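You operate a simulated robot arm through the tools that you are given. There is no shell and no other tool.

You are at the controls of a simulated two-armed robot. One attempt, no reset.

## Task
Pick up the black binder from the top of the writing desk with one hand, pass it to the other hand and put it on the top of the switch cabinet.

Only the result counts: the job must be done as asked and must still hold three seconds after the hand-in. Knocking over, shifting, dropping, spilling or breaking anything else fails it.

## Robot
Two 6-joint arms with two-finger parallel grippers on one trunk, on a base that moves. Base frame: it is fixed to the floor where the robot stands at the start and does not move with it; the origin is under the middle of the robot, x ahead of it, y to its left, z up; the surface under the hand at the start is at about z = 760. Readings come in mm, rad, newtons and seconds.
The left shoulder is at the start at [60, 187, 1097], the right one opposite. With the tool pointing down near the work surface each hand reaches from about 200 to 620 mm from the robot's upright axis, wherever it stands, measured 20 degrees to its own side. Places, roughly: top of the switch cabinet [500, -1000, 1400]. Payload 1.57 kg a hand.
The tool frame of a hand sits at the grasp point between the pads (the TCP): z along the fingers, y along the line on which they close. The tips reach 30 mm beyond it. The gripper opens to 110 mm. The fingers are 24 mm wide and 12 mm thick; the gripper's body (48 by 112 mm) begins 78 mm behind the TCP.
Orientation is that of the tool frame in the base frame, as a unit quaternion [w, x, y, z]. With the fingers straight down and closing along the base's y, the tool's x points along the base's -x, its y along +y and its z along -z.

## Interface
- The arms move only by the tool step_arm. It takes "left_motion", "right_motion" or both (then of equal length, played together; a hand with none holds still); each is a list of rows, each an object of numbers (a shift or turn left out is 0, a gripper value left out holds the last): "x", "y", "z": the shift along the base's x, y, z in units of 200 mm (1.0 is 200 mm); "rx", "ry", "rz": the turn, a rotation vector about the base's x, y, z in units of 60 degrees (1.0 is 60 degrees); "jaw": the opening, from 0 (shut) to 1 (fully open). In form: [{"x": .., "y": .., "z": .., "rx": .., "ry": .., "rz": .., "jaw": ..}, ...]. A call has 1 to 20 rows; each row is the pose to reach, as a shift and turn from the pose commanded when the call began. A call with a number of a shift or a turn outside -1 to 1 is refused whole. A row lasts 0.2 s, in which the tool goes at most 50 mm and 0.15 rad; a call with a longer step from one row to the next is refused whole, and so is a gripper value outside its range. A pose out of reach is approached as far as the arm can. The call stops where the force on the tool passes 40 N (or 10 N more than at its start, if that is more) or the arm is blocked; 0.2 s more then pass. Each finger travels about 153 mm/s and halts on what it meets, pressing with about 35 N; the grip force reading is that of the motor and also rises with nothing between the fingers. The clock runs only during rows and for 0.2 s after the last one: add rows that repeat a pose to give the fingers time. The reply holds the time, the measured pose of the TCP, the force on the tool along the base axes, the opening and the grip force, in the units named above and with some noise, with the torque about the TCP (base axes, N m) and any sound that the robot's microphone picked up.
- Cameras (640 x 400 px; columns grow to the right, rows downward): "scene" is now at [10.3, 31.1, 1638.3]; the picture's right is [0.41, -0.91, 0.00], its down [-0.70, -0.31, -0.65] and it looks along [0.59, 0.27, -0.76] (base axes); focal length 282 px, centre (320, 200). "left" rides on the left gripper at [70, -16, -141] in its tool frame; the picture's right is [0.23, 0.97, 0.00], its down [-0.86, 0.20, -0.48] and it looks along [-0.47, 0.11, 0.88] (tool axes); focal length 222 px, centre (320, 200). "right" rides on the right gripper at [70, 16, -141] in its tool frame; the picture's right is [-0.23, 0.97, 0.00], its down [-0.86, -0.20, -0.48] and it looks along [-0.47, -0.11, 0.88] (tool axes); focal length 222 px, centre (320, 200). There is no depth. A picture from a camera that has moved, and an enlarged one, comes with that camera's place and axes in the base frame and with its lens.
- capture(camera): a new picture of that camera. The clock stands still meanwhile.
- move_column(by): slides the trunk up (or, below 0, down) by that many mm; the arms and the scene camera ride with it, the base frame stays. It gives what a move gives, with no picture.
- steer(legs): drives the robot by 1 to 6 legs, each [ahead, left, turn to the left] in mm, mm and rad, along the robot's own axes; the way and the turn of a leg run together, so that a leg with both is an arc; at most 1500 mm and 3.142 rad a leg. The arms and the cameras ride along, it lands a little off, and it stops where it bumps. It gives what a move gives.
- aim_head(pan, tilt): turns the head with the scene camera to pan (to the left, within 1.501 rad either way) and tilt (down, from -0.506 to 1.204), counted from straight ahead of the robot. It gives what a move gives.
- enlarge(camera, box): a new picture of the part [left, top, right, bottom] of that camera's present view, enlarged. The clock stands still meanwhile.
- close_job(): hands the job in; it is judged then, once.

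Places have to be worked out from the pictures, the camera data and where the tool is seen. Open the grippers and draw the arms clear of the work before you hand the job in, unless the task says otherwise.

The tools are called after ">>>" by a JSON object that holds its "api" and its "payload". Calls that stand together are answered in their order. step_arm: Moves the arms, as the interface text tells. Its arguments: {"type":"object","properties":{"left_motion":{"type":"array","items":{"type":"object","properties":{"x":{"type":"number"},"y":{"type":"number"},"z":{"type":"number"},"rx":{"type":"number"},"ry":{"type":"number"},"rz":{"type":"number"},"jaw":{"type":"number"}}}},"right_motion":{"type":"array","items":{"type":"object","properties":{"x":{"type":"number"},"y":{"type":"number"},"z":{"type":"number"},"rx":{"type":"number"},"ry":{"type":"number"},"rz":{"type":"number"},"jaw":{"type":"number"}}}}},"required":[]} The other tools are called the same way: move_column (by) moves the trunk up or down; steer (legs) drives the base; aim_head (pan, tilt) turns the head that bears the scene camera; capture (camera) takes a picture; enlarge (camera, box) takes an enlarged picture of a part of a camera's view; close_job () hands the job in.

At the start:

```text
clock: 0.0
left_ee_pos: [250.2, 358.2, 1078.1]
left_tool_rot: [0.0, 0.0, 1.0, 0.0]
left_wrist_force: [-0.3, -1.1, 0.2]
left_torque: [-0.04, -0.03, -0.03]
left_finger_gap: 110.1
left_gripper_force: 0.0
right_ee_pos: [343.9, 14.4, 1101.9]
right_tool_rot: [0.0, 0.0, 1.0, 0.0]
right_wrist_force: [-1.0, 0.3, -0.2]
right_torque: [0.02, 0.02, -0.03]
right_finger_gap: 109.9
right_gripper_force: 0.1
trunk travel left (down, up): [-725.0, 265.0]
robot x, y, heading: [-0.6, -0.3, 0.005]
head pan, tilt (commanded): [0.424, 0.867]
```

scene: 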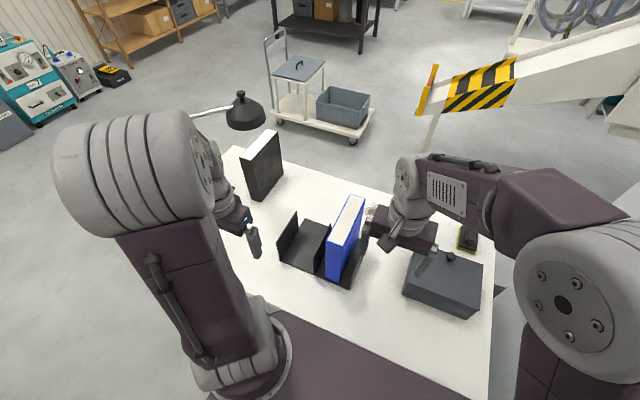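
right: 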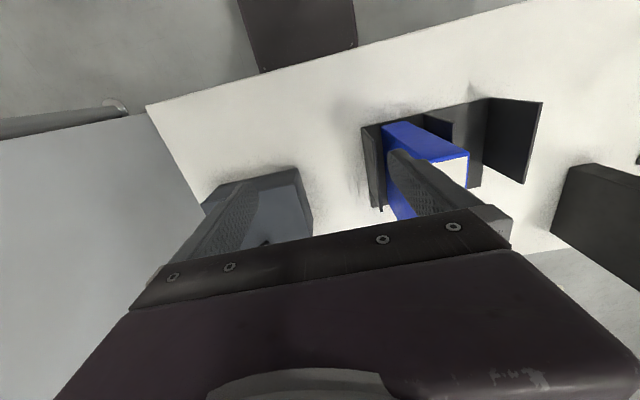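
left: 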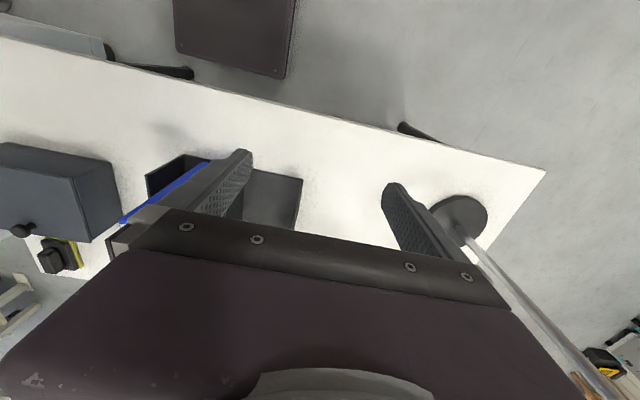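

The scene picture shows an upright black binder at the left rear of the desk, a blue binder in a rack and a cash box to the right. I look closer at the binder first.

>>> {"api": "enlarge", "payload": {"camera": "scene", "box": [180, 80, 400, 300]}}

>>> {"api": "enlarge", "payload": {"camera": "scene", "box": [220, 110, 320, 210]}}

```text
1.82 times, centred on (290, 190) of scene
camera zoom: at [10.3, 31.1, 1638.3], right [0.41, -0.91, 0.0], down [-0.7, -0.31, -0.65], along [0.59, 0.27, -0.76], focal length 513 px, centre (374, 218)
```

zoom: 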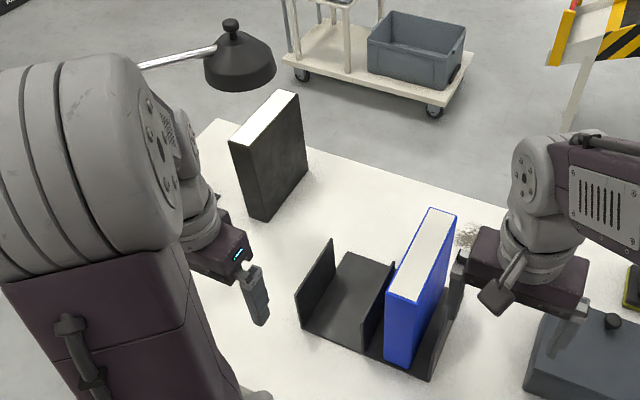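

```text
4.00 times, centred on (270, 160) of scene
camera zoom: at [10.3, 31.1, 1638.3], right [0.41, -0.91, 0.0], down [-0.7, -0.31, -0.65], along [0.59, 0.27, -0.76], focal length 1128 px, centre (520, 360)
```

zoom: 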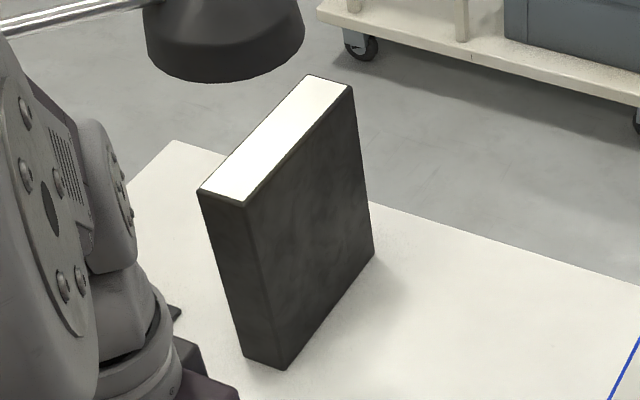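

The black binder seems to stand upright at about x 577–763, y 552–600, z 760–980 (thickness ~48 mm along y). Now I look around: the desk, the lamp, and the cabinet on the right.

>>> {"api": "aim_head", "payload": {"pan": -1.1, "tilt": 0.35}}

>>> {"api": "capture", "payload": {"camera": "scene"}}

>>> {"api": "aim_head", "payload": {"pan": 0.9, "tilt": 0.8}}

>>> {"api": "capture", "payload": {"camera": "scene"}}

>>> {"api": "aim_head", "payload": {"pan": 0.0, "tilt": 1.1}}

>>> {"api": "capture", "payload": {"camera": "scene"}}

```text
clock: 1.6
left_ee_pos: [250.1, 358.9, 1078.0]
left_tool_rot: [-0.001, 0.0, 1.0, 0.0]
left_wrist_force: [0.0, -0.1, 0.0]
left_torque: [0.01, 0.0, 0.01]
left_finger_gap: 109.9
left_gripper_force: 0.1
right_ee_pos: [343.7, 14.6, 1102.6]
right_tool_rot: [0.0, 0.0, 1.0, 0.0]
right_wrist_force: [-0.7, 0.0, 0.2]
right_torque: [0.01, 0.01, -0.01]
right_finger_gap: 110.2
right_gripper_force: 0.1
trunk travel left (down, up): [-725.0, 265.0]
robot x, y, heading: [-0.9, 2.4, -0.005]
head pan, tilt (commanded): [-1.1, 0.351]
```

```text
taken
camera scene: at [-17.8, -83.5, 1683.4], right [-0.89, -0.45, 0.0], down [-0.16, 0.31, -0.94], along [0.43, -0.84, -0.34], focal length 282 px, centre (320, 200)
```

scene: 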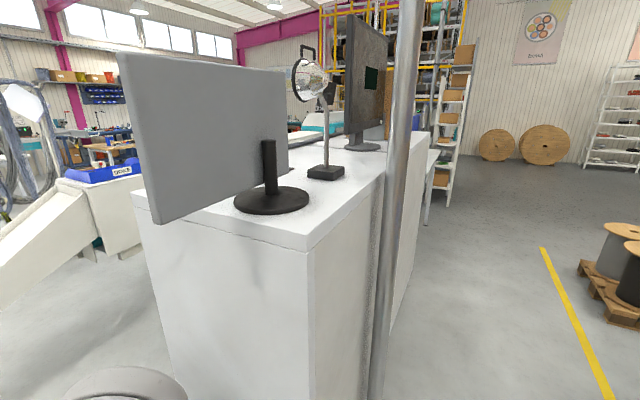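

```text
clock: 3.5
left_ee_pos: [249.4, 358.8, 1078.0]
left_tool_rot: [-0.001, 0.0, 1.0, 0.0]
left_wrist_force: [0.2, 0.1, -0.1]
left_torque: [0.02, -0.02, -0.02]
left_finger_gap: 109.9
left_gripper_force: 0.0
right_ee_pos: [343.5, 15.6, 1101.4]
right_tool_rot: [0.0, -0.001, 1.0, 0.0]
right_wrist_force: [0.6, 0.0, 0.5]
right_torque: [0.0, -0.01, 0.01]
right_finger_gap: 110.0
right_gripper_force: 0.0
trunk travel left (down, up): [-725.0, 265.0]
robot x, y, heading: [-0.0, 2.7, 0.006]
head pan, tilt (commanded): [0.901, 0.799]
```

```text
taken
camera scene: at [-10.0, 62.6, 1643.8], right [0.78, -0.62, 0.0], down [-0.45, -0.56, -0.7], along [0.43, 0.55, -0.72], focal length 282 px, centre (320, 200)
```

scene: 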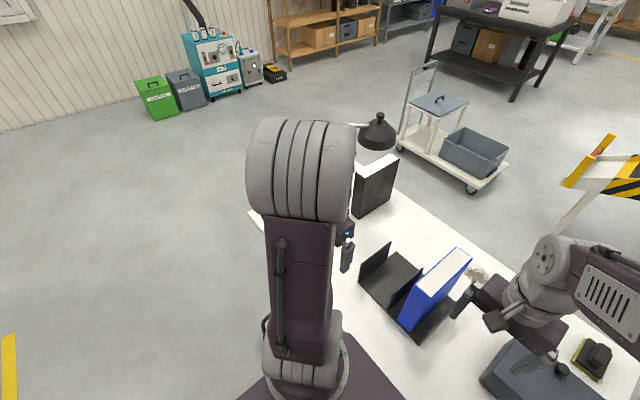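

```text
clock: 4.8
left_ee_pos: [250.0, 359.3, 1077.7]
left_tool_rot: [0.0, 0.0, 1.0, 0.001]
left_wrist_force: [0.4, -0.4, 0.2]
left_torque: [-0.02, 0.0, -0.03]
left_finger_gap: 109.9
left_gripper_force: 0.1
right_ee_pos: [343.8, 14.2, 1102.7]
right_tool_rot: [0.0, -0.001, 1.0, 0.0]
right_wrist_force: [0.3, 0.6, -0.1]
right_torque: [-0.03, 0.0, 0.0]
right_finger_gap: 110.1
right_gripper_force: 0.1
trunk travel left (down, up): [-725.0, 265.0]
robot x, y, heading: [-0.2, 3.1, -0.001]
head pan, tilt (commanded): [0.0, 1.1]
```

```text
taken
camera scene: at [3.0, -0.5, 1622.0], right [0.0, -1.0, 0.0], down [-0.89, 0.0, -0.45], along [0.45, 0.0, -0.89], focal length 282 px, centre (320, 200)
```

scene: 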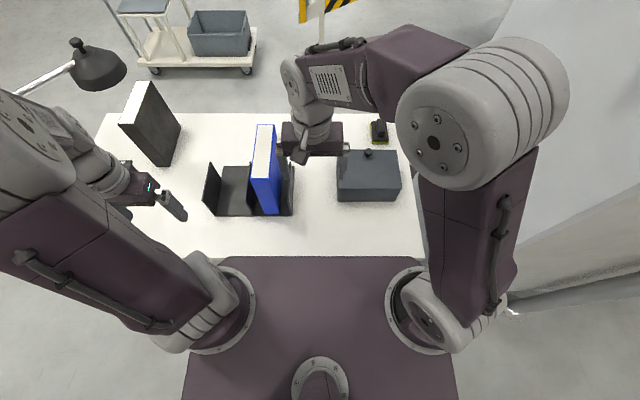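

The desk spans roughly x 240–828, y −326–864; the lamp stands at its left and its shade seems to hang near above the binder. The cabinet top carries a monitor and a light, and a pole stands near it, so I take more views to pin these down.

>>> {"api": "aim_head", "payload": {"pan": -1.5, "tilt": 0.5}}

>>> {"api": "capture", "payload": {"camera": "scene"}}

>>> {"api": "aim_head", "payload": {"pan": -0.7, "tilt": 0.3}}

>>> {"api": "capture", "payload": {"camera": "scene"}}

>>> {"api": "aim_head", "payload": {"pan": 1.4, "tilt": 0.7}}

>>> {"api": "capture", "payload": {"camera": "scene"}}

>>> {"api": "aim_head", "payload": {"pan": 0.6, "tilt": 0.6}}

>>> {"api": "capture", "payload": {"camera": "scene"}}

```text
clock: 6.3
left_ee_pos: [250.9, 358.8, 1078.8]
left_tool_rot: [-0.001, 0.0, 1.0, 0.0]
left_wrist_force: [-0.1, -0.1, -0.4]
left_torque: [0.0, 0.0, 0.0]
left_finger_gap: 110.1
left_gripper_force: 0.2
right_ee_pos: [343.6, 14.4, 1102.3]
right_tool_rot: [0.0, 0.0, 1.0, 0.0]
right_wrist_force: [0.0, -0.4, -0.3]
right_torque: [0.01, -0.01, -0.03]
right_finger_gap: 109.8
right_gripper_force: 0.0
trunk travel left (down, up): [-725.0, 265.0]
robot x, y, heading: [-1.6, -1.2, 0.003]
head pan, tilt (commanded): [-1.499, 0.499]
```

```text
taken
camera scene: at [-53.6, -91.4, 1669.7], right [-1.0, -0.07, 0.0], down [-0.03, 0.48, -0.88], along [0.06, -0.88, -0.48], focal length 282 px, centre (320, 200)
```

scene: 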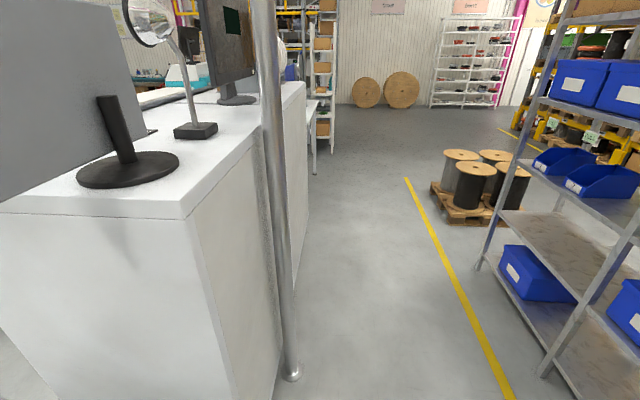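

```text
clock: 7.5
left_ee_pos: [248.4, 357.3, 1078.2]
left_tool_rot: [0.0, 0.0, 1.0, 0.0]
left_wrist_force: [-0.7, 0.7, 0.4]
left_torque: [0.02, 0.0, 0.03]
left_finger_gap: 110.0
left_gripper_force: 0.0
right_ee_pos: [342.2, 14.3, 1101.7]
right_tool_rot: [0.0, 0.0, 1.0, 0.001]
right_wrist_force: [0.4, 0.1, 0.9]
right_torque: [0.01, 0.0, 0.02]
right_finger_gap: 109.7
right_gripper_force: 0.1
trunk travel left (down, up): [-725.0, 265.0]
robot x, y, heading: [2.1, 2.2, 0.001]
head pan, tilt (commanded): [-0.7, 0.3]
```

```text
taken
camera scene: at [11.2, -60.9, 1688.1], right [-0.64, -0.76, 0.0], down [-0.23, 0.19, -0.96], along [0.73, -0.62, -0.3], focal length 282 px, centre (320, 200)
```

scene: 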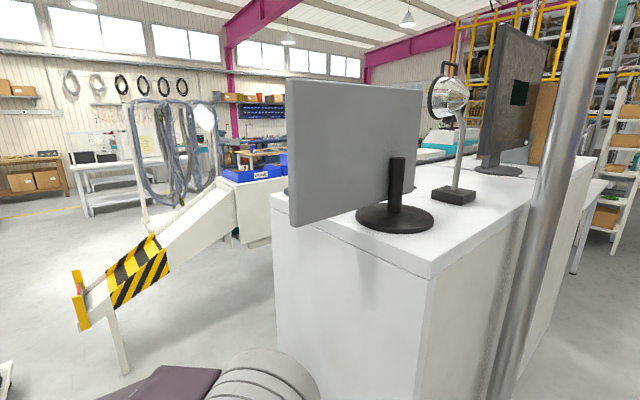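

```text
clock: 9.5
left_ee_pos: [249.6, 358.2, 1077.7]
left_tool_rot: [0.0, 0.0, 1.0, 0.0]
left_wrist_force: [0.5, -0.5, 0.5]
left_torque: [0.0, 0.0, -0.02]
left_finger_gap: 109.7
left_gripper_force: 0.0
right_ee_pos: [343.4, 13.8, 1102.1]
right_tool_rot: [0.001, -0.001, 1.0, 0.0]
right_wrist_force: [-0.5, -0.2, 0.3]
right_torque: [0.0, -0.03, -0.01]
right_finger_gap: 110.0
right_gripper_force: 0.1
trunk travel left (down, up): [-725.0, 265.0]
robot x, y, heading: [-2.0, -1.8, 0.0]
head pan, tilt (commanded): [1.4, 0.7]
```

```text
taken
camera scene: at [-45.6, 83.1, 1652.0], right [0.99, -0.17, 0.0], down [-0.11, -0.63, -0.76], along [0.13, 0.75, -0.64], focal length 282 px, centre (320, 200)
```

scene: 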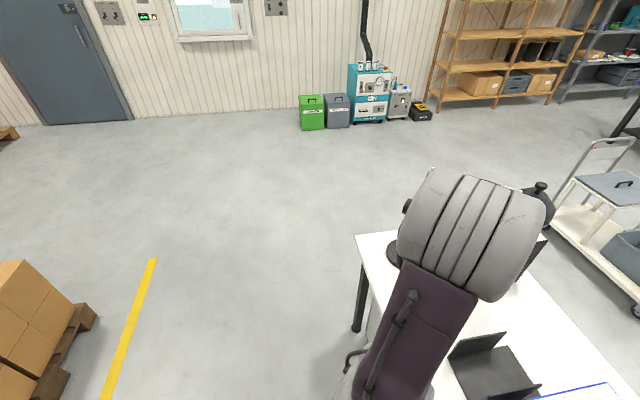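

```text
clock: 10.6
left_ee_pos: [250.2, 359.3, 1077.7]
left_tool_rot: [0.0, 0.0, 1.0, 0.0]
left_wrist_force: [0.5, 0.1, 0.0]
left_torque: [-0.04, 0.0, 0.02]
left_finger_gap: 109.6
left_gripper_force: 0.1
right_ee_pos: [343.8, 14.2, 1102.8]
right_tool_rot: [0.0, 0.0, 1.0, 0.0]
right_wrist_force: [0.3, 0.2, 0.5]
right_torque: [-0.01, -0.01, -0.01]
right_finger_gap: 110.0
right_gripper_force: 0.2
trunk travel left (down, up): [-725.0, 265.0]
robot x, y, heading: [-2.0, 0.2, -0.0]
head pan, tilt (commanded): [0.6, 0.6]
```

```text
taken
camera scene: at [12.7, 49.4, 1660.6], right [0.57, -0.82, 0.0], down [-0.47, -0.32, -0.82], along [0.68, 0.47, -0.57], focal length 282 px, centre (320, 200)
```

scene: 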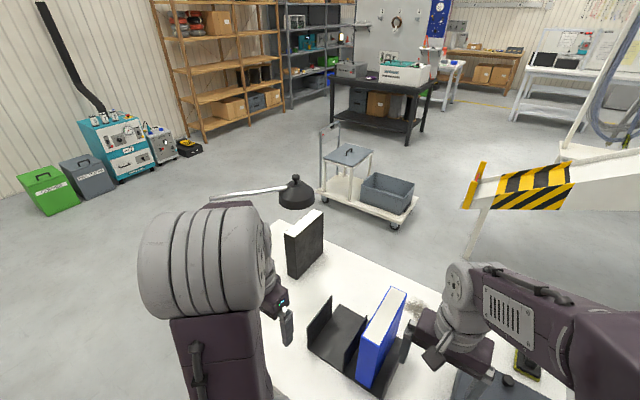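

The pole stands at about (189, −1018) by the cabinet's near edge, and the monitor disc sits near (470, −704). The lamp shade looks to hang at about (674, 611, 1090), right above the binder, so I zoom on the lamp to fix its arm before choosing a front grasp.

>>> {"api": "enlarge", "payload": {"camera": "scene", "box": [190, 150, 350, 290]}}

>>> {"api": "enlarge", "payload": {"camera": "left", "box": [360, 140, 640, 400]}}

>>> {"api": "aim_head", "payload": {"pan": 1.4, "tilt": 0.7}}

>>> {"api": "enlarge", "payload": {"camera": "scene", "box": [340, 150, 560, 360]}}

```text
2.86 times, centred on (270, 220) of scene
camera zoom: at [12.7, 49.4, 1660.6], right [0.57, -0.82, 0.0], down [-0.47, -0.32, -0.82], along [0.68, 0.47, -0.57], focal length 806 px, centre (463, 143)
```

zoom: 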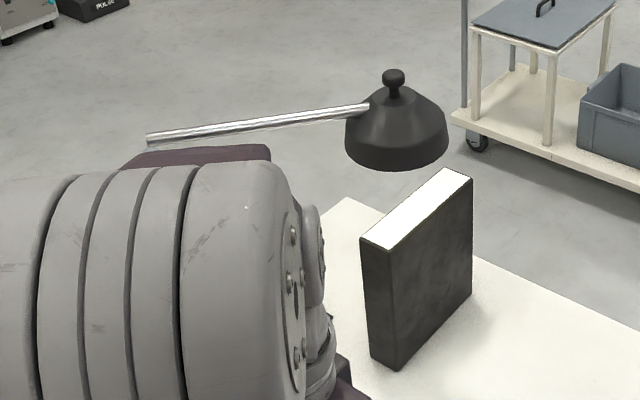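

```text
1.54 times, centred on (500, 270) of left
camera zoom: at [179.4, 341.8, 1219.0], right [-0.23, 0.97, 0.0], down [0.86, 0.2, 0.48], along [0.47, 0.11, -0.88], focal length 342 px, centre (43, 92)
```

zoom: 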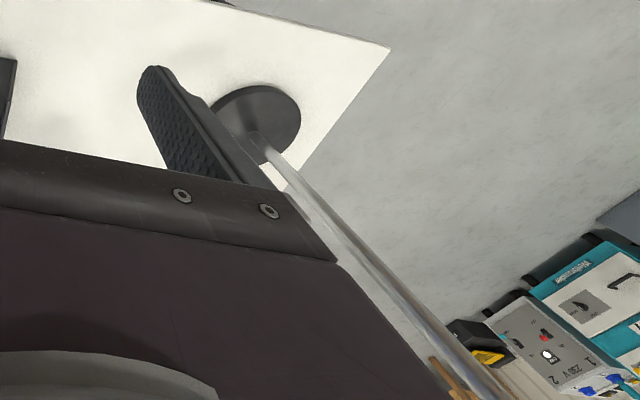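

```text
clock: 11.7
left_ee_pos: [250.3, 358.1, 1077.3]
left_tool_rot: [0.0, 0.0, 1.0, 0.0]
left_wrist_force: [0.2, -0.4, 0.8]
left_torque: [-0.01, -0.01, 0.01]
left_finger_gap: 110.2
left_gripper_force: 0.1
right_ee_pos: [342.7, 13.7, 1101.8]
right_tool_rot: [0.0, 0.0, 1.0, 0.0]
right_wrist_force: [-0.7, 0.3, 0.3]
right_torque: [0.03, 0.02, 0.03]
right_finger_gap: 109.8
right_gripper_force: 0.1
trunk travel left (down, up): [-725.0, 265.0]
robot x, y, heading: [-0.2, 1.1, -0.003]
head pan, tilt (commanded): [1.4, 0.7]
```

```text
1.90 times, centred on (450, 255) of scene
camera zoom: at [-45.6, 83.1, 1652.0], right [0.99, -0.17, 0.0], down [-0.11, -0.63, -0.76], along [0.13, 0.75, -0.64], focal length 537 px, centre (72, 95)
```

zoom: 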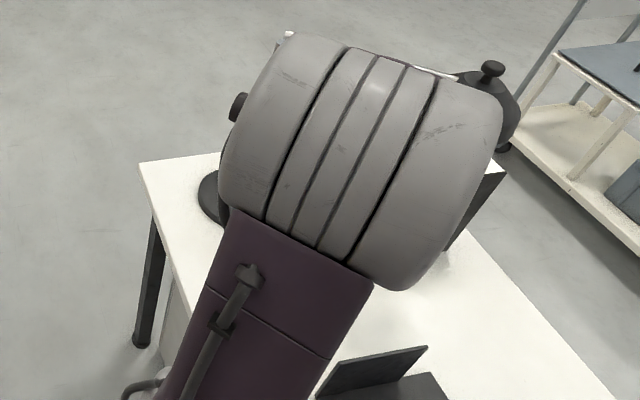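

The lamp post is vertical at about (388, 735) up to z≈1200 with its rod running to the shade above the binder, so I'll grasp the binder horizontally from its near (spine) end. I drive 200 mm left along the desk to bring the left arm into reach.

>>> {"api": "steer", "payload": {"legs": [[0, 200, 0]]}}

>>> {"api": "aim_head", "payload": {"pan": 0.6, "tilt": 0.7}}

>>> {"api": "capture", "payload": {"camera": "scene"}}

>>> {"api": "capture", "payload": {"camera": "left"}}

```text
clock: 13.3
left_ee_pos: [248.7, 559.2, 1078.9]
left_tool_rot: [0.0, -0.001, 1.0, 0.0]
left_wrist_force: [0.3, -0.3, -0.4]
left_torque: [-0.02, -0.01, 0.0]
left_finger_gap: 109.9
left_gripper_force: 0.0
right_ee_pos: [342.7, 214.9, 1104.6]
right_tool_rot: [0.0, -0.001, 1.0, 0.001]
right_wrist_force: [-0.6, 0.3, -0.4]
right_torque: [0.0, 0.01, 0.01]
right_finger_gap: 110.2
right_gripper_force: 0.0
trunk travel left (down, up): [-725.0, 265.0]
robot x, y, heading: [1.0, 205.0, 0.001]
head pan, tilt (commanded): [1.4, 0.7]
```

```text
clock: 14.5
left_ee_pos: [249.9, 559.7, 1079.0]
left_tool_rot: [0.0, -0.001, 1.0, 0.0]
left_wrist_force: [0.2, 0.4, -1.2]
left_torque: [0.05, -0.01, -0.02]
left_finger_gap: 109.9
left_gripper_force: 0.1
right_ee_pos: [343.3, 215.2, 1102.5]
right_tool_rot: [0.0, 0.001, 1.0, 0.0]
right_wrist_force: [0.0, 1.1, -0.6]
right_torque: [0.03, 0.0, 0.0]
right_finger_gap: 110.0
right_gripper_force: 0.1
trunk travel left (down, up): [-725.0, 265.0]
robot x, y, heading: [0.4, 206.3, 0.001]
head pan, tilt (commanded): [0.6, 0.7]
```

```text
taken
camera scene: at [9.9, 249.1, 1652.0], right [0.57, -0.82, 0.0], down [-0.53, -0.36, -0.76], along [0.63, 0.43, -0.64], focal length 282 px, centre (320, 200)
```

scene: 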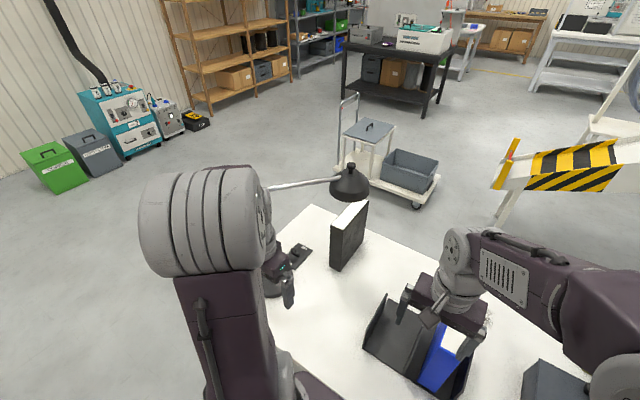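

```text
taken
camera left: at [179.4, 543.4, 1219.1], right [-0.23, 0.97, 0.0], down [0.86, 0.2, 0.48], along [0.47, 0.11, -0.88], focal length 222 px, centre (320, 200)
```

left: 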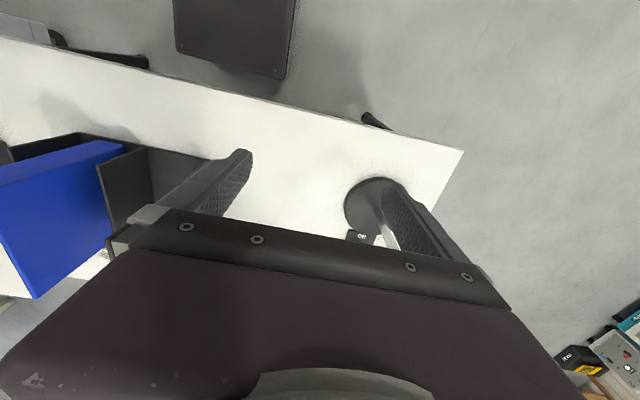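

The robot is now at y≈206. I zoom on the binder and lamp from here to triangulate them again.

>>> {"api": "enlarge", "payload": {"camera": "scene", "box": [260, 150, 400, 290]}}

```text
2.86 times, centred on (330, 220) of scene
camera zoom: at [9.9, 249.1, 1652.0], right [0.57, -0.82, 0.0], down [-0.53, -0.36, -0.76], along [0.63, 0.43, -0.64], focal length 806 px, centre (291, 143)
```

zoom: 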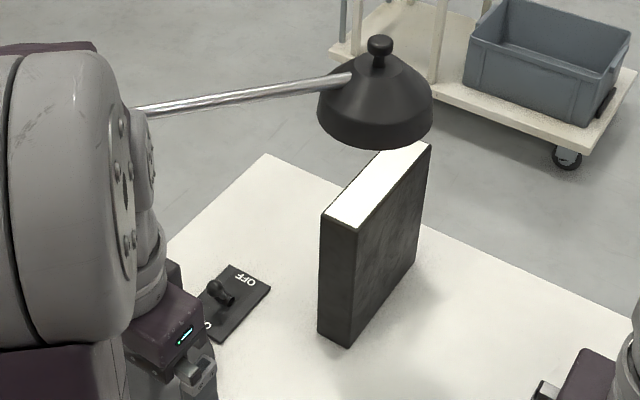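

Refined: binder x≈579–768, y≈549–597, top z≈983; the shade rim is at z≈1096 over it, and a switch plate with a lever lies at x 490–610, y 690–750, which I must keep clear of. I start pitching the left hand forward while moving toward the front of the binder.

>>> {"api": "step_arm", "payload": {"left_motion": [{"x": 0.09, "y": 0.01, "z": -0.03, "ry": -0.125, "jaw": 1}, {"x": 0.18, "y": 0.02, "z": -0.06, "ry": -0.25}, {"x": 0.28, "y": 0.03, "z": -0.1, "ry": -0.375}, {"x": 0.37, "y": 0.04, "z": -0.14, "ry": -0.5}, {"x": 0.46, "y": 0.05, "z": -0.18, "ry": -0.625}, {"x": 0.56, "y": 0.06, "z": -0.22, "ry": -0.75}, {"x": 0.66, "y": 0.065, "z": -0.26, "ry": -0.875}, {"x": 0.75, "y": 0.07, "z": -0.3, "ry": -1.0}, {"x": 0.75, "y": 0.07, "z": -0.3, "ry": -1.0}]}}

>>> {"api": "capture", "payload": {"camera": "scene"}}

>>> {"api": "capture", "payload": {"camera": "left"}}

```text
clock: 16.5
left_ee_pos: [414.0, 596.7, 1048.8]
left_tool_rot: [0.5, -0.001, 0.866, -0.001]
left_wrist_force: [0.7, 0.0, 0.2]
left_torque: [0.04, 0.02, 0.01]
left_finger_gap: 109.6
left_gripper_force: 0.1
left hand out of reach, approached as far as the arm can: row 7, 8, 9
right_ee_pos: [342.8, 215.4, 1102.1]
right_tool_rot: [0.0, 0.0, 1.0, 0.0]
right_wrist_force: [0.4, 0.1, 0.9]
right_torque: [-0.04, 0.02, 0.02]
right_finger_gap: 109.9
right_gripper_force: 0.0
trunk travel left (down, up): [-725.0, 265.0]
robot x, y, heading: [0.0, 199.8, 0.002]
head pan, tilt (commanded): [0.6, 0.7]
```

```text
taken
camera scene: at [9.7, 248.9, 1652.0], right [0.56, -0.83, 0.0], down [-0.53, -0.36, -0.77], along [0.63, 0.43, -0.64], focal length 282 px, centre (320, 200)
```

scene: 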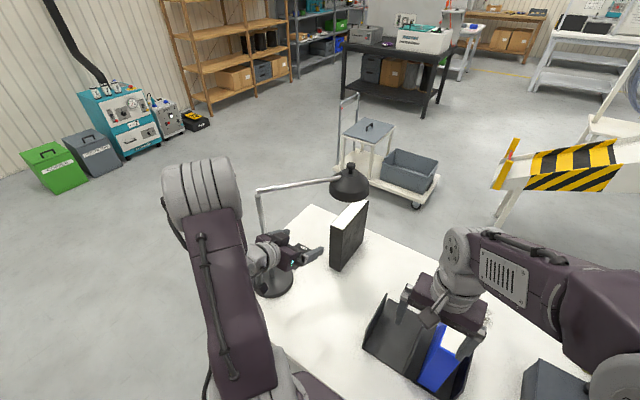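

```text
taken
camera left: at [256.0, 580.1, 1058.4], right [-0.11, 0.97, -0.2], down [0.01, 0.2, 0.98], along [0.99, 0.11, -0.04], focal length 222 px, centre (320, 200)
```

left: 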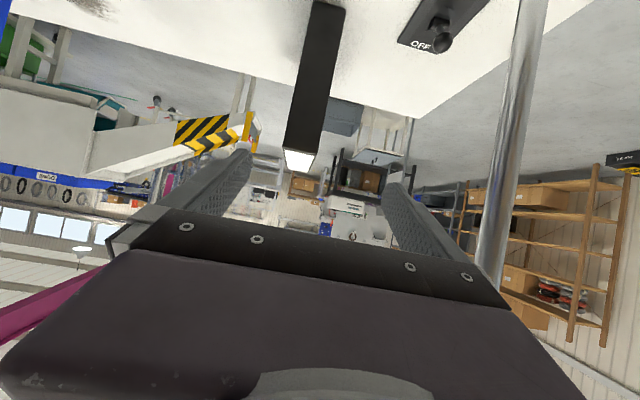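

The hand reached 60° pitch but was too close to the shoulder (inner limit), landing at (414, 597, 1049). Going forward relieves that, so I finish the pitch to horizontal and move out to about (500, 574, 930), still ahead of the binder face at x≈579.

>>> {"api": "step_arm", "payload": {"left_motion": [{"x": 0.15, "y": 0.0, "z": -0.0, "ry": -0.08}, {"x": 0.25, "y": 0.0, "z": -0.08, "ry": -0.16}, {"x": 0.33, "y": 0.0, "z": -0.17, "ry": -0.25}, {"x": 0.41, "y": 0.0, "z": -0.27, "ry": -0.34}, {"x": 0.46, "y": 0.0, "z": -0.36, "ry": -0.42}, {"x": 0.5, "y": 0.0, "z": -0.445, "ry": -0.5}, {"x": 0.5, "y": 0.0, "z": -0.445, "ry": -0.5}]}}

>>> {"api": "capture", "payload": {"camera": "scene"}}

>>> {"api": "capture", "payload": {"camera": "left"}}

```text
clock: 18.1
left_ee_pos: [557.1, 650.3, 957.9]
left_tool_rot: [0.707, 0.0, 0.707, -0.002]
left_wrist_force: [0.5, -0.2, -0.8]
left_torque: [0.0, 0.0, 0.03]
left_finger_gap: 109.8
left_gripper_force: 0.1
left hand out of reach, approached as far as the arm can: row 1, 2, 3, 4, 5, 6, 7
right_ee_pos: [343.5, 216.3, 1102.7]
right_tool_rot: [0.0, 0.0, 1.0, -0.001]
right_wrist_force: [-0.3, 0.5, 0.0]
right_torque: [-0.05, 0.01, 0.02]
right_finger_gap: 110.1
right_gripper_force: 0.1
trunk travel left (down, up): [-725.0, 265.0]
robot x, y, heading: [-0.2, 199.4, 0.001]
head pan, tilt (commanded): [0.6, 0.7]
```

```text
taken
camera scene: at [10.0, 249.1, 1652.0], right [0.56, -0.83, 0.0], down [-0.53, -0.36, -0.76], along [0.63, 0.43, -0.64], focal length 282 px, centre (320, 200)
```

scene: 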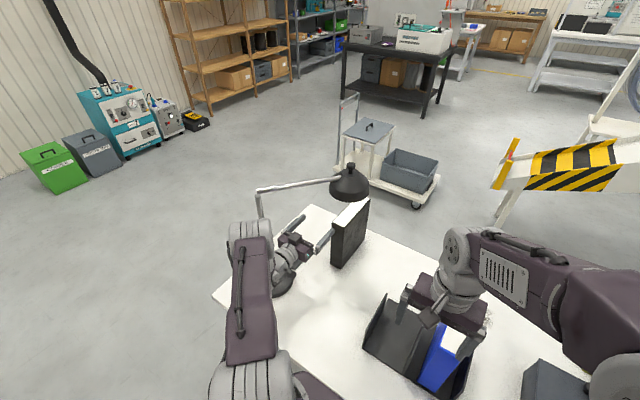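

```text
taken
camera left: at [416.1, 632.8, 888.4], right [0.0, 0.97, -0.23], down [-0.48, 0.2, 0.85], along [0.88, 0.11, 0.47], focal length 222 px, centre (320, 200)
```

left: 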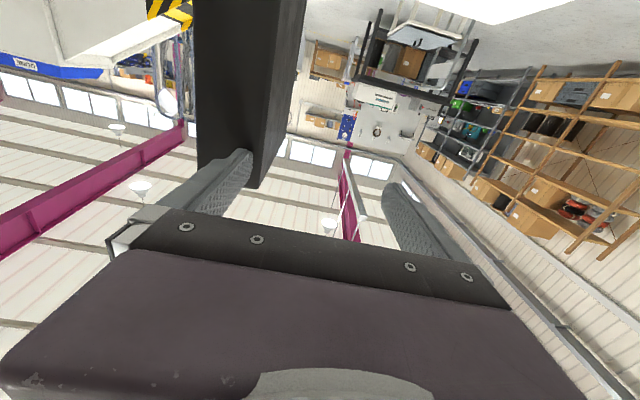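

The hand ended at (557, 650, 958), well outside the commanded point: this posture can't be reached so close to the body. I check how near the right finger is to the binder before backing the base away.

>>> {"api": "enlarge", "payload": {"camera": "scene", "box": [220, 160, 400, 320]}}

>>> {"api": "enlarge", "payload": {"camera": "left", "box": [120, 0, 420, 220]}}

```text
2.50 times, centred on (310, 240) of scene
camera zoom: at [10.0, 249.1, 1652.0], right [0.56, -0.83, 0.0], down [-0.53, -0.36, -0.76], along [0.63, 0.43, -0.64], focal length 705 px, centre (345, 100)
```

zoom: 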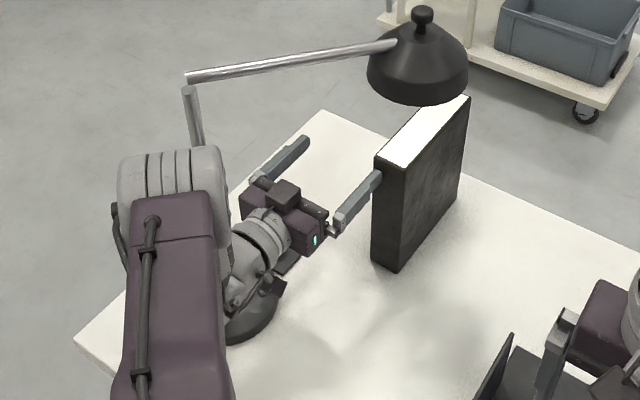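

```text
1.82 times, centred on (270, 110) of left
camera zoom: at [416.1, 632.8, 888.4], right [0.0, 0.97, -0.23], down [-0.48, 0.2, 0.85], along [0.88, 0.11, 0.47], focal length 404 px, centre (411, 364)
```

zoom: 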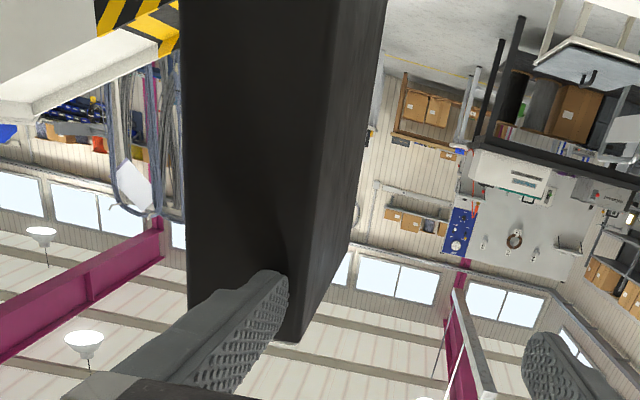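

The right fingertip is just in front of the binder's spine with no contact force. I back the base straight off, then slide slightly right so the hand has room and distance from the shoulder.

>>> {"api": "steer", "payload": {"legs": [[-140, 0, 0]]}}

>>> {"api": "capture", "payload": {"camera": "scene"}}

```text
clock: 19.4
left_ee_pos: [417.1, 650.3, 957.7]
left_tool_rot: [0.707, 0.0, 0.707, -0.002]
left_wrist_force: [1.1, -0.7, -0.7]
left_torque: [0.01, -0.04, -0.01]
left_finger_gap: 110.2
left_gripper_force: 0.0
right_ee_pos: [203.3, 216.0, 1103.0]
right_tool_rot: [-0.001, 0.0, 1.0, 0.0]
right_wrist_force: [1.1, -0.9, -0.3]
right_torque: [0.02, 0.04, 0.01]
right_finger_gap: 110.0
right_gripper_force: 0.0
trunk travel left (down, up): [-725.0, 265.0]
robot x, y, heading: [-138.2, 204.9, 0.004]
head pan, tilt (commanded): [0.6, 0.7]
```

```text
taken
camera scene: at [-129.1, 249.4, 1652.0], right [0.56, -0.83, 0.0], down [-0.53, -0.36, -0.76], along [0.63, 0.43, -0.65], focal length 282 px, centre (320, 200)
```

scene: 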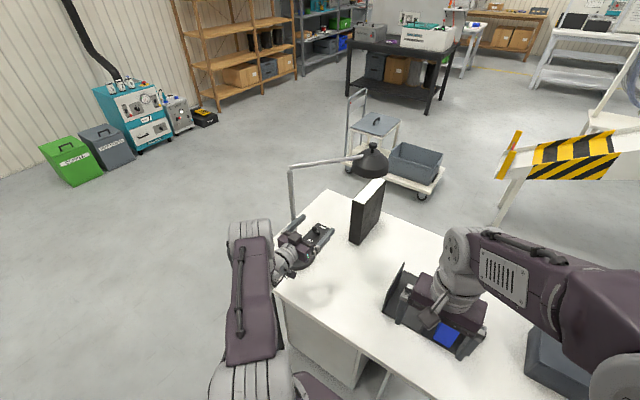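

The hand is now at (417, 650, 958), clear of the binder. I make a modest forward shift to learn how the commanded pose is counted after the unreachable rows.

>>> {"api": "step_arm", "payload": {"left_motion": [{"x": 0.15}, {"x": 0.3}, {"x": 0.4}, {"x": 0.4}]}}

```text
clock: 20.4
left_ee_pos: [498.6, 650.1, 958.6]
left_tool_rot: [0.707, 0.0, 0.707, -0.002]
left_wrist_force: [0.5, 0.0, 0.0]
left_torque: [-0.03, 0.02, -0.05]
left_finger_gap: 110.2
left_gripper_force: 0.0
right_ee_pos: [202.1, 216.1, 1102.7]
right_tool_rot: [-0.001, 0.0, 1.0, 0.0]
right_wrist_force: [0.8, -0.6, -0.4]
right_torque: [-0.02, -0.01, -0.01]
right_finger_gap: 110.1
right_gripper_force: 0.1
trunk travel left (down, up): [-725.0, 265.0]
robot x, y, heading: [-140.4, 201.8, -0.001]
head pan, tilt (commanded): [0.6, 0.7]
```

The shift counts from the reached pose, and this pose is within reach. Now I shift to y≈574 and z≈885, still 50 mm short of the spine.

>>> {"api": "step_arm", "payload": {"left_motion": [{"y": -0.1, "z": -0.09}, {"y": -0.2, "z": -0.18}, {"y": -0.29, "z": -0.28}, {"y": -0.38, "z": -0.37}, {"y": -0.38, "z": -0.37}]}}

>>> {"api": "capture", "payload": {"camera": "left"}}

>>> {"api": "enlarge", "payload": {"camera": "scene", "box": [200, 120, 420, 320]}}

```text
clock: 21.6
left_ee_pos: [497.6, 574.3, 885.0]
left_tool_rot: [0.707, -0.001, 0.707, -0.002]
left_wrist_force: [-0.8, 0.0, -0.1]
left_torque: [0.0, 0.0, 0.02]
left_finger_gap: 109.9
left_gripper_force: 0.0
right_ee_pos: [201.6, 216.0, 1102.7]
right_tool_rot: [0.0, -0.001, 1.0, 0.0]
right_wrist_force: [0.7, 0.7, -0.6]
right_torque: [0.05, 0.02, -0.01]
right_finger_gap: 110.2
right_gripper_force: 0.1
trunk travel left (down, up): [-725.0, 265.0]
robot x, y, heading: [-141.8, 202.1, 0.001]
head pan, tilt (commanded): [0.6, 0.7]
```

```text
taken
camera left: at [355.6, 558.1, 814.3], right [0.0, 0.97, -0.23], down [-0.48, 0.2, 0.85], along [0.88, 0.11, 0.47], focal length 222 px, centre (320, 200)
```

left: 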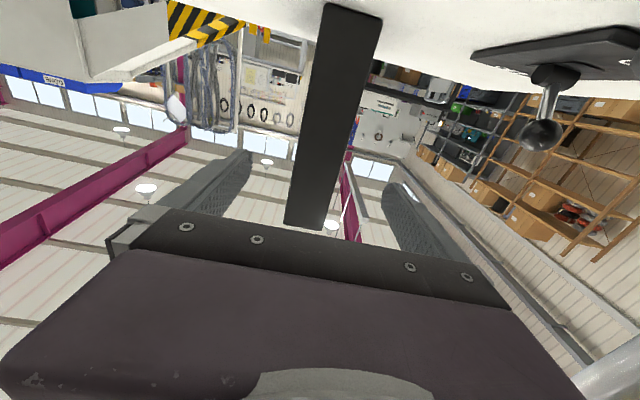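

```text
2.00 times, centred on (310, 220) of scene
camera zoom: at [-131.4, 249.5, 1652.0], right [0.57, -0.82, 0.0], down [-0.53, -0.36, -0.76], along [0.63, 0.43, -0.64], focal length 564 px, centre (340, 160)
```

zoom: 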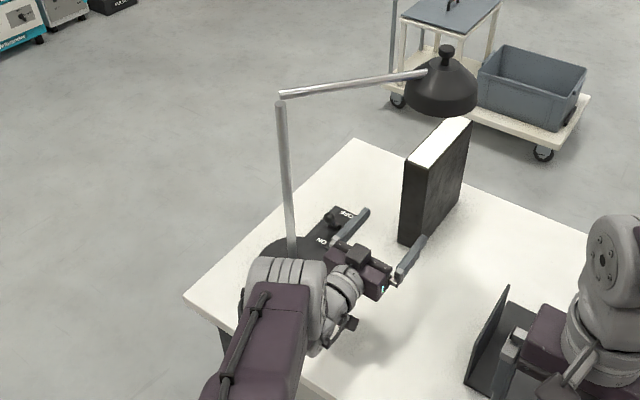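

The binder's spine is centred between the open fingers (its y centre ≈574). I advance straight forward in x in two stages, checking that the hand stays in reach.

>>> {"api": "step_arm", "payload": {"left_motion": [{"x": 0.1}, {"x": 0.2}, {"x": 0.3}, {"x": 0.35}, {"x": 0.35}]}}

>>> {"api": "capture", "payload": {"camera": "left"}}

```text
clock: 22.8
left_ee_pos: [564.6, 573.1, 886.0]
left_tool_rot: [0.707, -0.001, 0.708, -0.002]
left_wrist_force: [0.4, -0.3, -0.3]
left_torque: [0.01, 0.0, -0.01]
left_finger_gap: 110.1
left_gripper_force: 0.1
right_ee_pos: [202.4, 216.9, 1102.9]
right_tool_rot: [0.001, 0.0, 1.0, 0.001]
right_wrist_force: [0.8, 1.1, 0.8]
right_torque: [0.02, -0.03, 0.01]
right_finger_gap: 110.0
right_gripper_force: 0.0
trunk travel left (down, up): [-725.0, 265.0]
robot x, y, heading: [-140.7, 202.3, 0.001]
head pan, tilt (commanded): [0.6, 0.7]
```

```text
taken
camera left: at [422.6, 556.3, 816.9], right [0.0, 0.97, -0.23], down [-0.48, 0.2, 0.85], along [0.88, 0.11, 0.46], focal length 222 px, centre (320, 200)
```

left: 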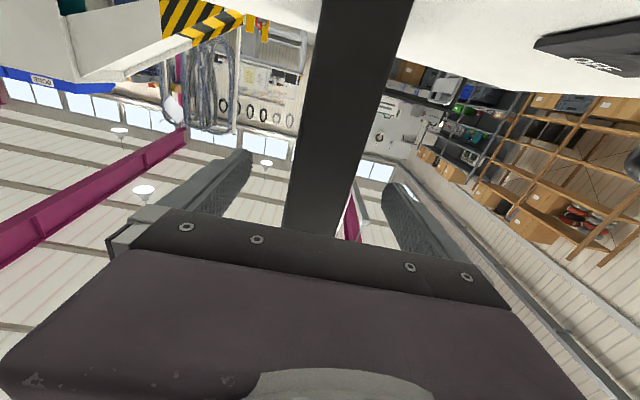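

Still centred and in reach. I advance another 80 mm so the TCP sits about 60 mm inside the spine end.

>>> {"api": "step_arm", "payload": {"left_motion": [{"x": 0.1}, {"x": 0.2}, {"x": 0.3}, {"x": 0.4}, {"x": 0.4}]}}

>>> {"api": "capture", "payload": {"camera": "left"}}

>>> {"api": "enlarge", "payload": {"camera": "scene", "box": [200, 120, 420, 320]}}

```text
clock: 24.0
left_ee_pos: [585.5, 577.0, 919.2]
left_tool_rot: [0.707, 0.0, 0.707, -0.001]
left_wrist_force: [-0.2, 0.0, 0.1]
left_torque: [0.01, 0.02, 0.0]
left_finger_gap: 110.0
left_gripper_force: 0.1
left hand out of reach, approached as far as the arm can: row 1, 2, 3, 4, 5
right_ee_pos: [202.2, 215.3, 1102.9]
right_tool_rot: [0.0, 0.0, 1.0, 0.0]
right_wrist_force: [-0.3, 0.0, 0.2]
right_torque: [0.0, 0.02, 0.0]
right_finger_gap: 110.0
right_gripper_force: 0.1
trunk travel left (down, up): [-725.0, 265.0]
robot x, y, heading: [-140.2, 200.2, 0.002]
head pan, tilt (commanded): [0.6, 0.7]
```

```text
taken
camera left: at [444.9, 559.8, 849.3], right [0.0, 0.97, -0.23], down [-0.48, 0.2, 0.85], along [0.88, 0.11, 0.46], focal length 222 px, centre (320, 200)
```

left: 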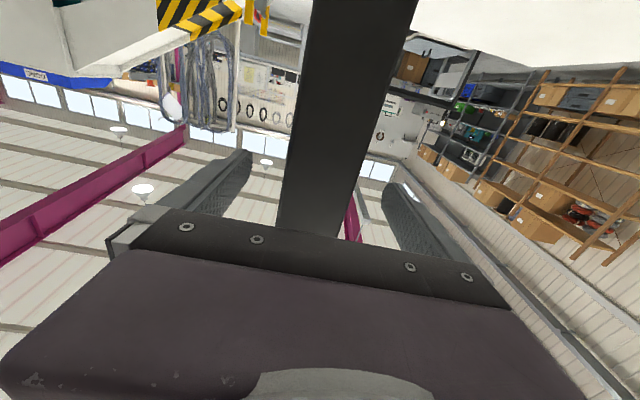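

```text
2.00 times, centred on (310, 220) of scene
camera zoom: at [-130.9, 248.9, 1652.0], right [0.56, -0.83, 0.0], down [-0.53, -0.36, -0.76], along [0.63, 0.43, -0.64], focal length 564 px, centre (340, 160)
```

zoom: 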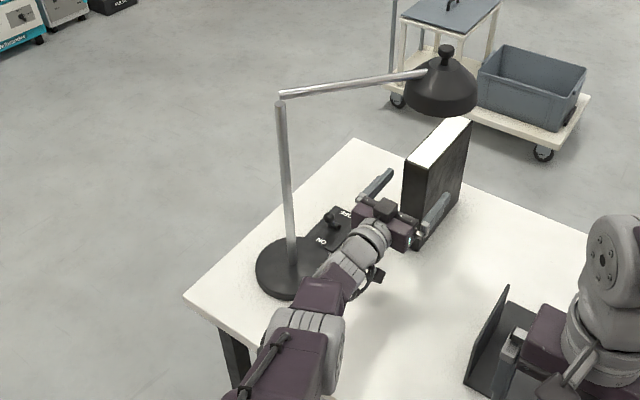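

The arm is at its outer limit at (585, 577, 919). I pull the hand back to a comfortable (545, 574, 885) and will let the base carry it forward 100 mm over the binder.

>>> {"api": "step_arm", "payload": {"left_motion": [{"x": -0.1, "y": -0.008, "z": -0.06}, {"x": -0.2, "y": -0.015, "z": -0.12}, {"x": -0.2, "y": -0.015, "z": -0.17}, {"x": -0.2, "y": -0.015, "z": -0.17}]}}

>>> {"api": "capture", "payload": {"camera": "left"}}

```text
clock: 25.0
left_ee_pos: [544.7, 572.2, 886.1]
left_tool_rot: [0.707, 0.0, 0.707, -0.002]
left_wrist_force: [0.3, 0.2, -0.7]
left_torque: [0.0, 0.03, -0.02]
left_finger_gap: 109.7
left_gripper_force: 0.0
right_ee_pos: [201.5, 216.2, 1102.5]
right_tool_rot: [0.0, 0.001, 1.0, 0.0]
right_wrist_force: [-0.2, -0.5, -0.8]
right_torque: [-0.04, -0.02, -0.02]
right_finger_gap: 110.0
right_gripper_force: 0.1
trunk travel left (down, up): [-725.0, 265.0]
robot x, y, heading: [-139.9, 203.8, -0.001]
head pan, tilt (commanded): [0.6, 0.7]
```

```text
taken
camera left: at [403.1, 555.5, 816.0], right [0.0, 0.97, -0.23], down [-0.48, 0.2, 0.85], along [0.88, 0.11, 0.47], focal length 222 px, centre (320, 200)
```

left: 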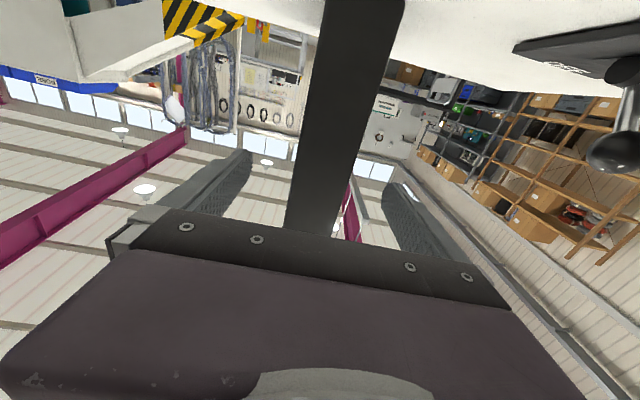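

Before driving forward I check the elbow's clearance from the lamp post in the scene view.

>>> {"api": "enlarge", "payload": {"camera": "scene", "box": [180, 120, 420, 340]}}

>>> {"api": "aim_head", "payload": {"pan": 0.9, "tilt": 1.1}}

>>> {"api": "capture", "payload": {"camera": "scene"}}

```text
1.82 times, centred on (300, 230) of scene
camera zoom: at [-131.2, 249.2, 1652.0], right [0.57, -0.82, 0.0], down [-0.53, -0.36, -0.76], along [0.63, 0.43, -0.64], focal length 513 px, centre (356, 146)
```

zoom: 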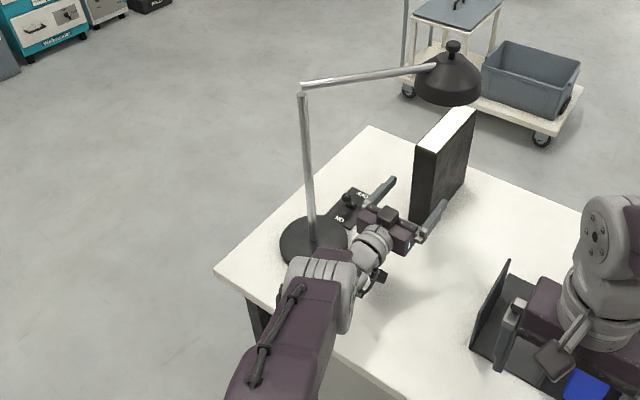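

```text
clock: 25.9
left_ee_pos: [545.2, 572.6, 885.5]
left_tool_rot: [0.707, -0.001, 0.707, -0.002]
left_wrist_force: [0.3, -0.4, -0.6]
left_torque: [0.01, 0.0, 0.0]
left_finger_gap: 110.0
left_gripper_force: 0.0
right_ee_pos: [201.8, 215.2, 1101.6]
right_tool_rot: [0.0, 0.0, 1.0, 0.0]
right_wrist_force: [-1.3, 0.3, -0.8]
right_torque: [-0.02, 0.04, -0.01]
right_finger_gap: 110.1
right_gripper_force: 0.1
trunk travel left (down, up): [-725.0, 265.0]
robot x, y, heading: [-142.0, 201.7, 0.002]
head pan, tilt (commanded): [0.901, 1.1]
```

```text
taken
camera scene: at [-161.8, 250.7, 1622.1], right [0.78, -0.62, 0.0], down [-0.55, -0.7, -0.45], along [0.28, 0.36, -0.89], focal length 282 px, centre (320, 200)
```

scene: 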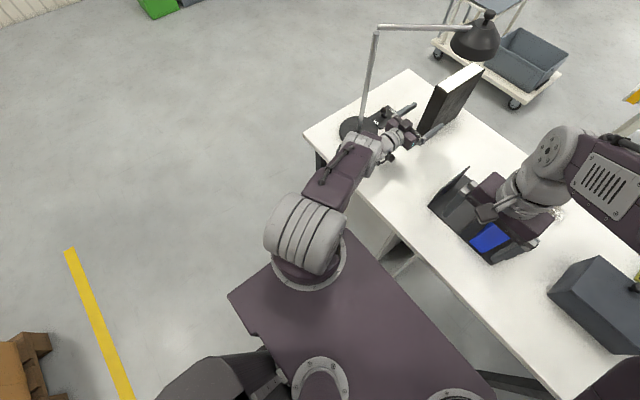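

The elbow is at about (239, 583, 956), leaving ~90 mm to the lamp post after a 100 mm advance. I drive 100 mm ahead.

>>> {"api": "steer", "payload": {"legs": [[100, 0, 0]]}}

>>> {"api": "capture", "payload": {"camera": "left"}}

>>> {"api": "enlarge", "payload": {"camera": "scene", "box": [300, 20, 560, 220]}}

```text
clock: 27.0
left_ee_pos: [644.0, 572.5, 885.1]
left_tool_rot: [0.707, 0.001, 0.707, -0.004]
left_wrist_force: [0.5, -0.5, -0.5]
left_torque: [-0.01, -0.01, 0.02]
left_finger_gap: 110.1
left_gripper_force: 0.1
right_ee_pos: [301.7, 214.4, 1101.8]
right_tool_rot: [-0.001, -0.001, 1.0, -0.001]
right_wrist_force: [1.2, -0.1, -0.4]
right_torque: [0.0, 0.01, -0.02]
right_finger_gap: 110.1
right_gripper_force: 0.0
trunk travel left (down, up): [-725.0, 265.0]
robot x, y, heading: [-42.5, 207.5, -0.001]
head pan, tilt (commanded): [0.901, 1.1]
```

```text
taken
camera left: at [502.8, 555.0, 816.1], right [0.0, 0.97, -0.23], down [-0.48, 0.2, 0.85], along [0.88, 0.11, 0.47], focal length 222 px, centre (320, 200)
```

left: 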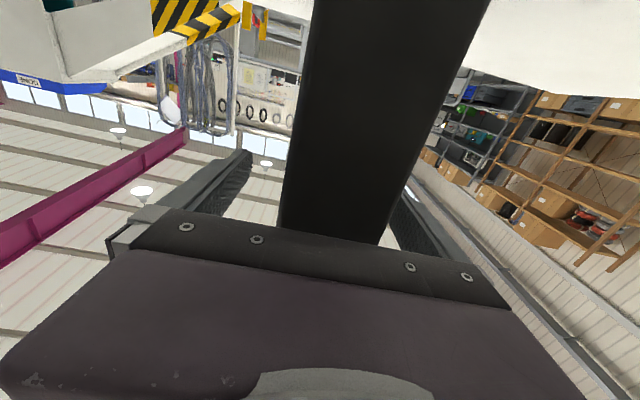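

```text
2.00 times, centred on (430, 120) of scene
camera zoom: at [-62.8, 250.5, 1622.0], right [0.78, -0.62, 0.0], down [-0.55, -0.7, -0.45], along [0.28, 0.36, -0.89], focal length 564 px, centre (100, 360)
```

zoom: 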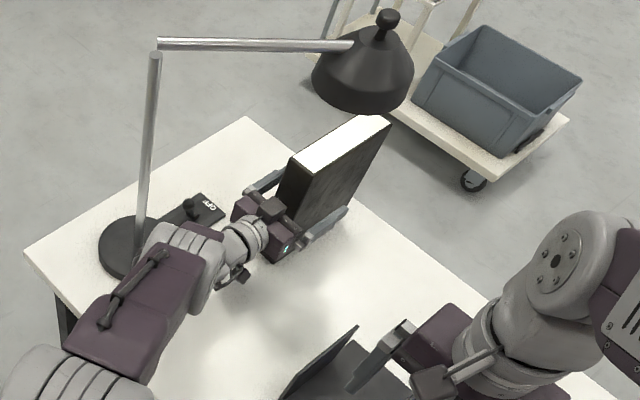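

The fingers straddle the binder evenly (spine face x≈585, y 550–597, TCP y 572.5). I close the left gripper.

>>> {"api": "step_arm", "payload": {"left_motion": [{"jaw": 0.55}, {"jaw": 0.45}, {"jaw": 0.3}, {"jaw": 0.0}, {"jaw": 0.0}, {"jaw": 0.0}]}}

>>> {"api": "capture", "payload": {"camera": "left"}}

```text
clock: 28.4
left_ee_pos: [644.5, 571.8, 885.4]
left_tool_rot: [0.707, -0.001, 0.707, -0.002]
left_wrist_force: [-1.3, 0.3, 0.8]
left_torque: [0.13, 0.64, -0.02]
left_finger_gap: 52.1
left_gripper_force: 35.0
right_ee_pos: [302.2, 215.6, 1102.9]
right_tool_rot: [-0.001, 0.0, 1.0, 0.0]
right_wrist_force: [0.4, -0.3, 0.5]
right_torque: [-0.01, -0.01, 0.0]
right_finger_gap: 110.0
right_gripper_force: 0.1
trunk travel left (down, up): [-725.0, 265.0]
robot x, y, heading: [-41.7, 205.8, -0.0]
head pan, tilt (commanded): [0.901, 1.1]
```

```text
taken
camera left: at [502.9, 555.1, 815.8], right [0.0, 0.97, -0.23], down [-0.48, 0.2, 0.85], along [0.88, 0.11, 0.46], focal length 222 px, centre (320, 200)
```

left: 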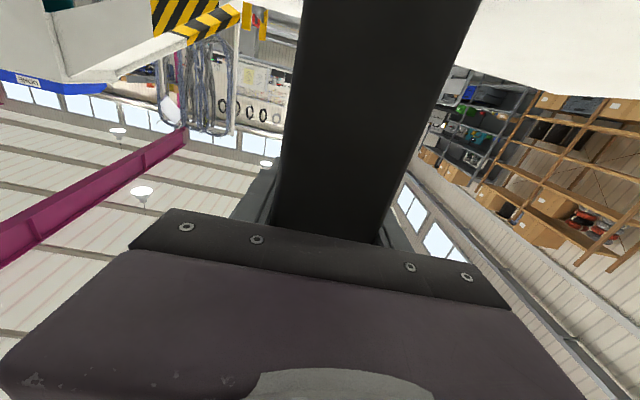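

Grip made (gap 52 mm, 35 N). I lift 30 mm – the shade rim is about 110 mm above the binder's top – and check the load.

>>> {"api": "step_arm", "payload": {"left_motion": [{"z": 0.03}, {"z": 0.07}, {"z": 0.11}, {"z": 0.15}, {"z": 0.15}]}}

>>> {"api": "capture", "payload": {"camera": "left"}}

>>> {"api": "enlarge", "payload": {"camera": "scene", "box": [300, 20, 560, 220]}}

```text
clock: 29.6
left_ee_pos: [646.3, 572.9, 915.5]
left_tool_rot: [0.707, -0.001, 0.708, -0.003]
left_wrist_force: [-0.4, 0.1, -5.7]
left_torque: [0.02, 0.21, 0.03]
left_finger_gap: 51.9
left_gripper_force: 34.5
right_ee_pos: [302.4, 217.1, 1100.5]
right_tool_rot: [-0.001, 0.001, 1.0, 0.0]
right_wrist_force: [-0.6, 0.8, -0.2]
right_torque: [-0.03, 0.0, -0.01]
right_finger_gap: 109.9
right_gripper_force: 0.0
trunk travel left (down, up): [-725.0, 265.0]
robot x, y, heading: [-46.2, 199.2, -0.002]
head pan, tilt (commanded): [0.901, 1.1]
```

```text
taken
camera left: at [503.1, 555.6, 845.9], right [0.0, 0.97, -0.23], down [-0.48, 0.2, 0.85], along [0.88, 0.11, 0.46], focal length 222 px, centre (320, 200)
```

left: 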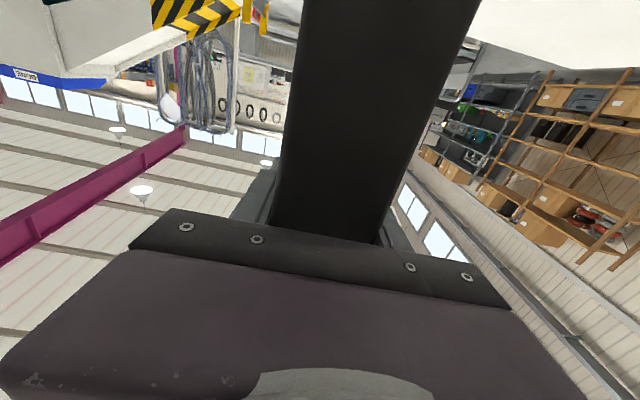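

```text
2.00 times, centred on (430, 120) of scene
camera zoom: at [-61.2, 251.3, 1622.0], right [0.78, -0.62, 0.0], down [-0.55, -0.7, -0.45], along [0.28, 0.36, -0.89], focal length 564 px, centre (100, 360)
```

zoom: 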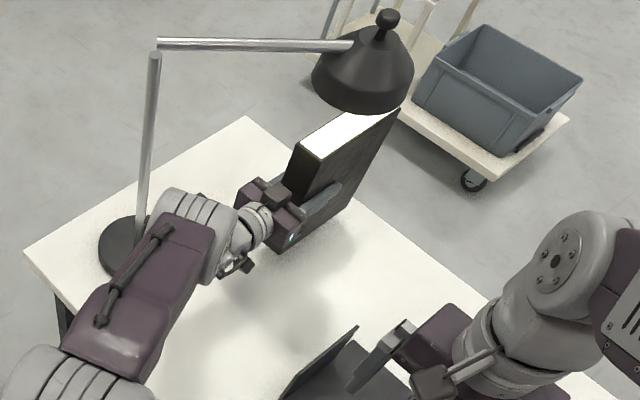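

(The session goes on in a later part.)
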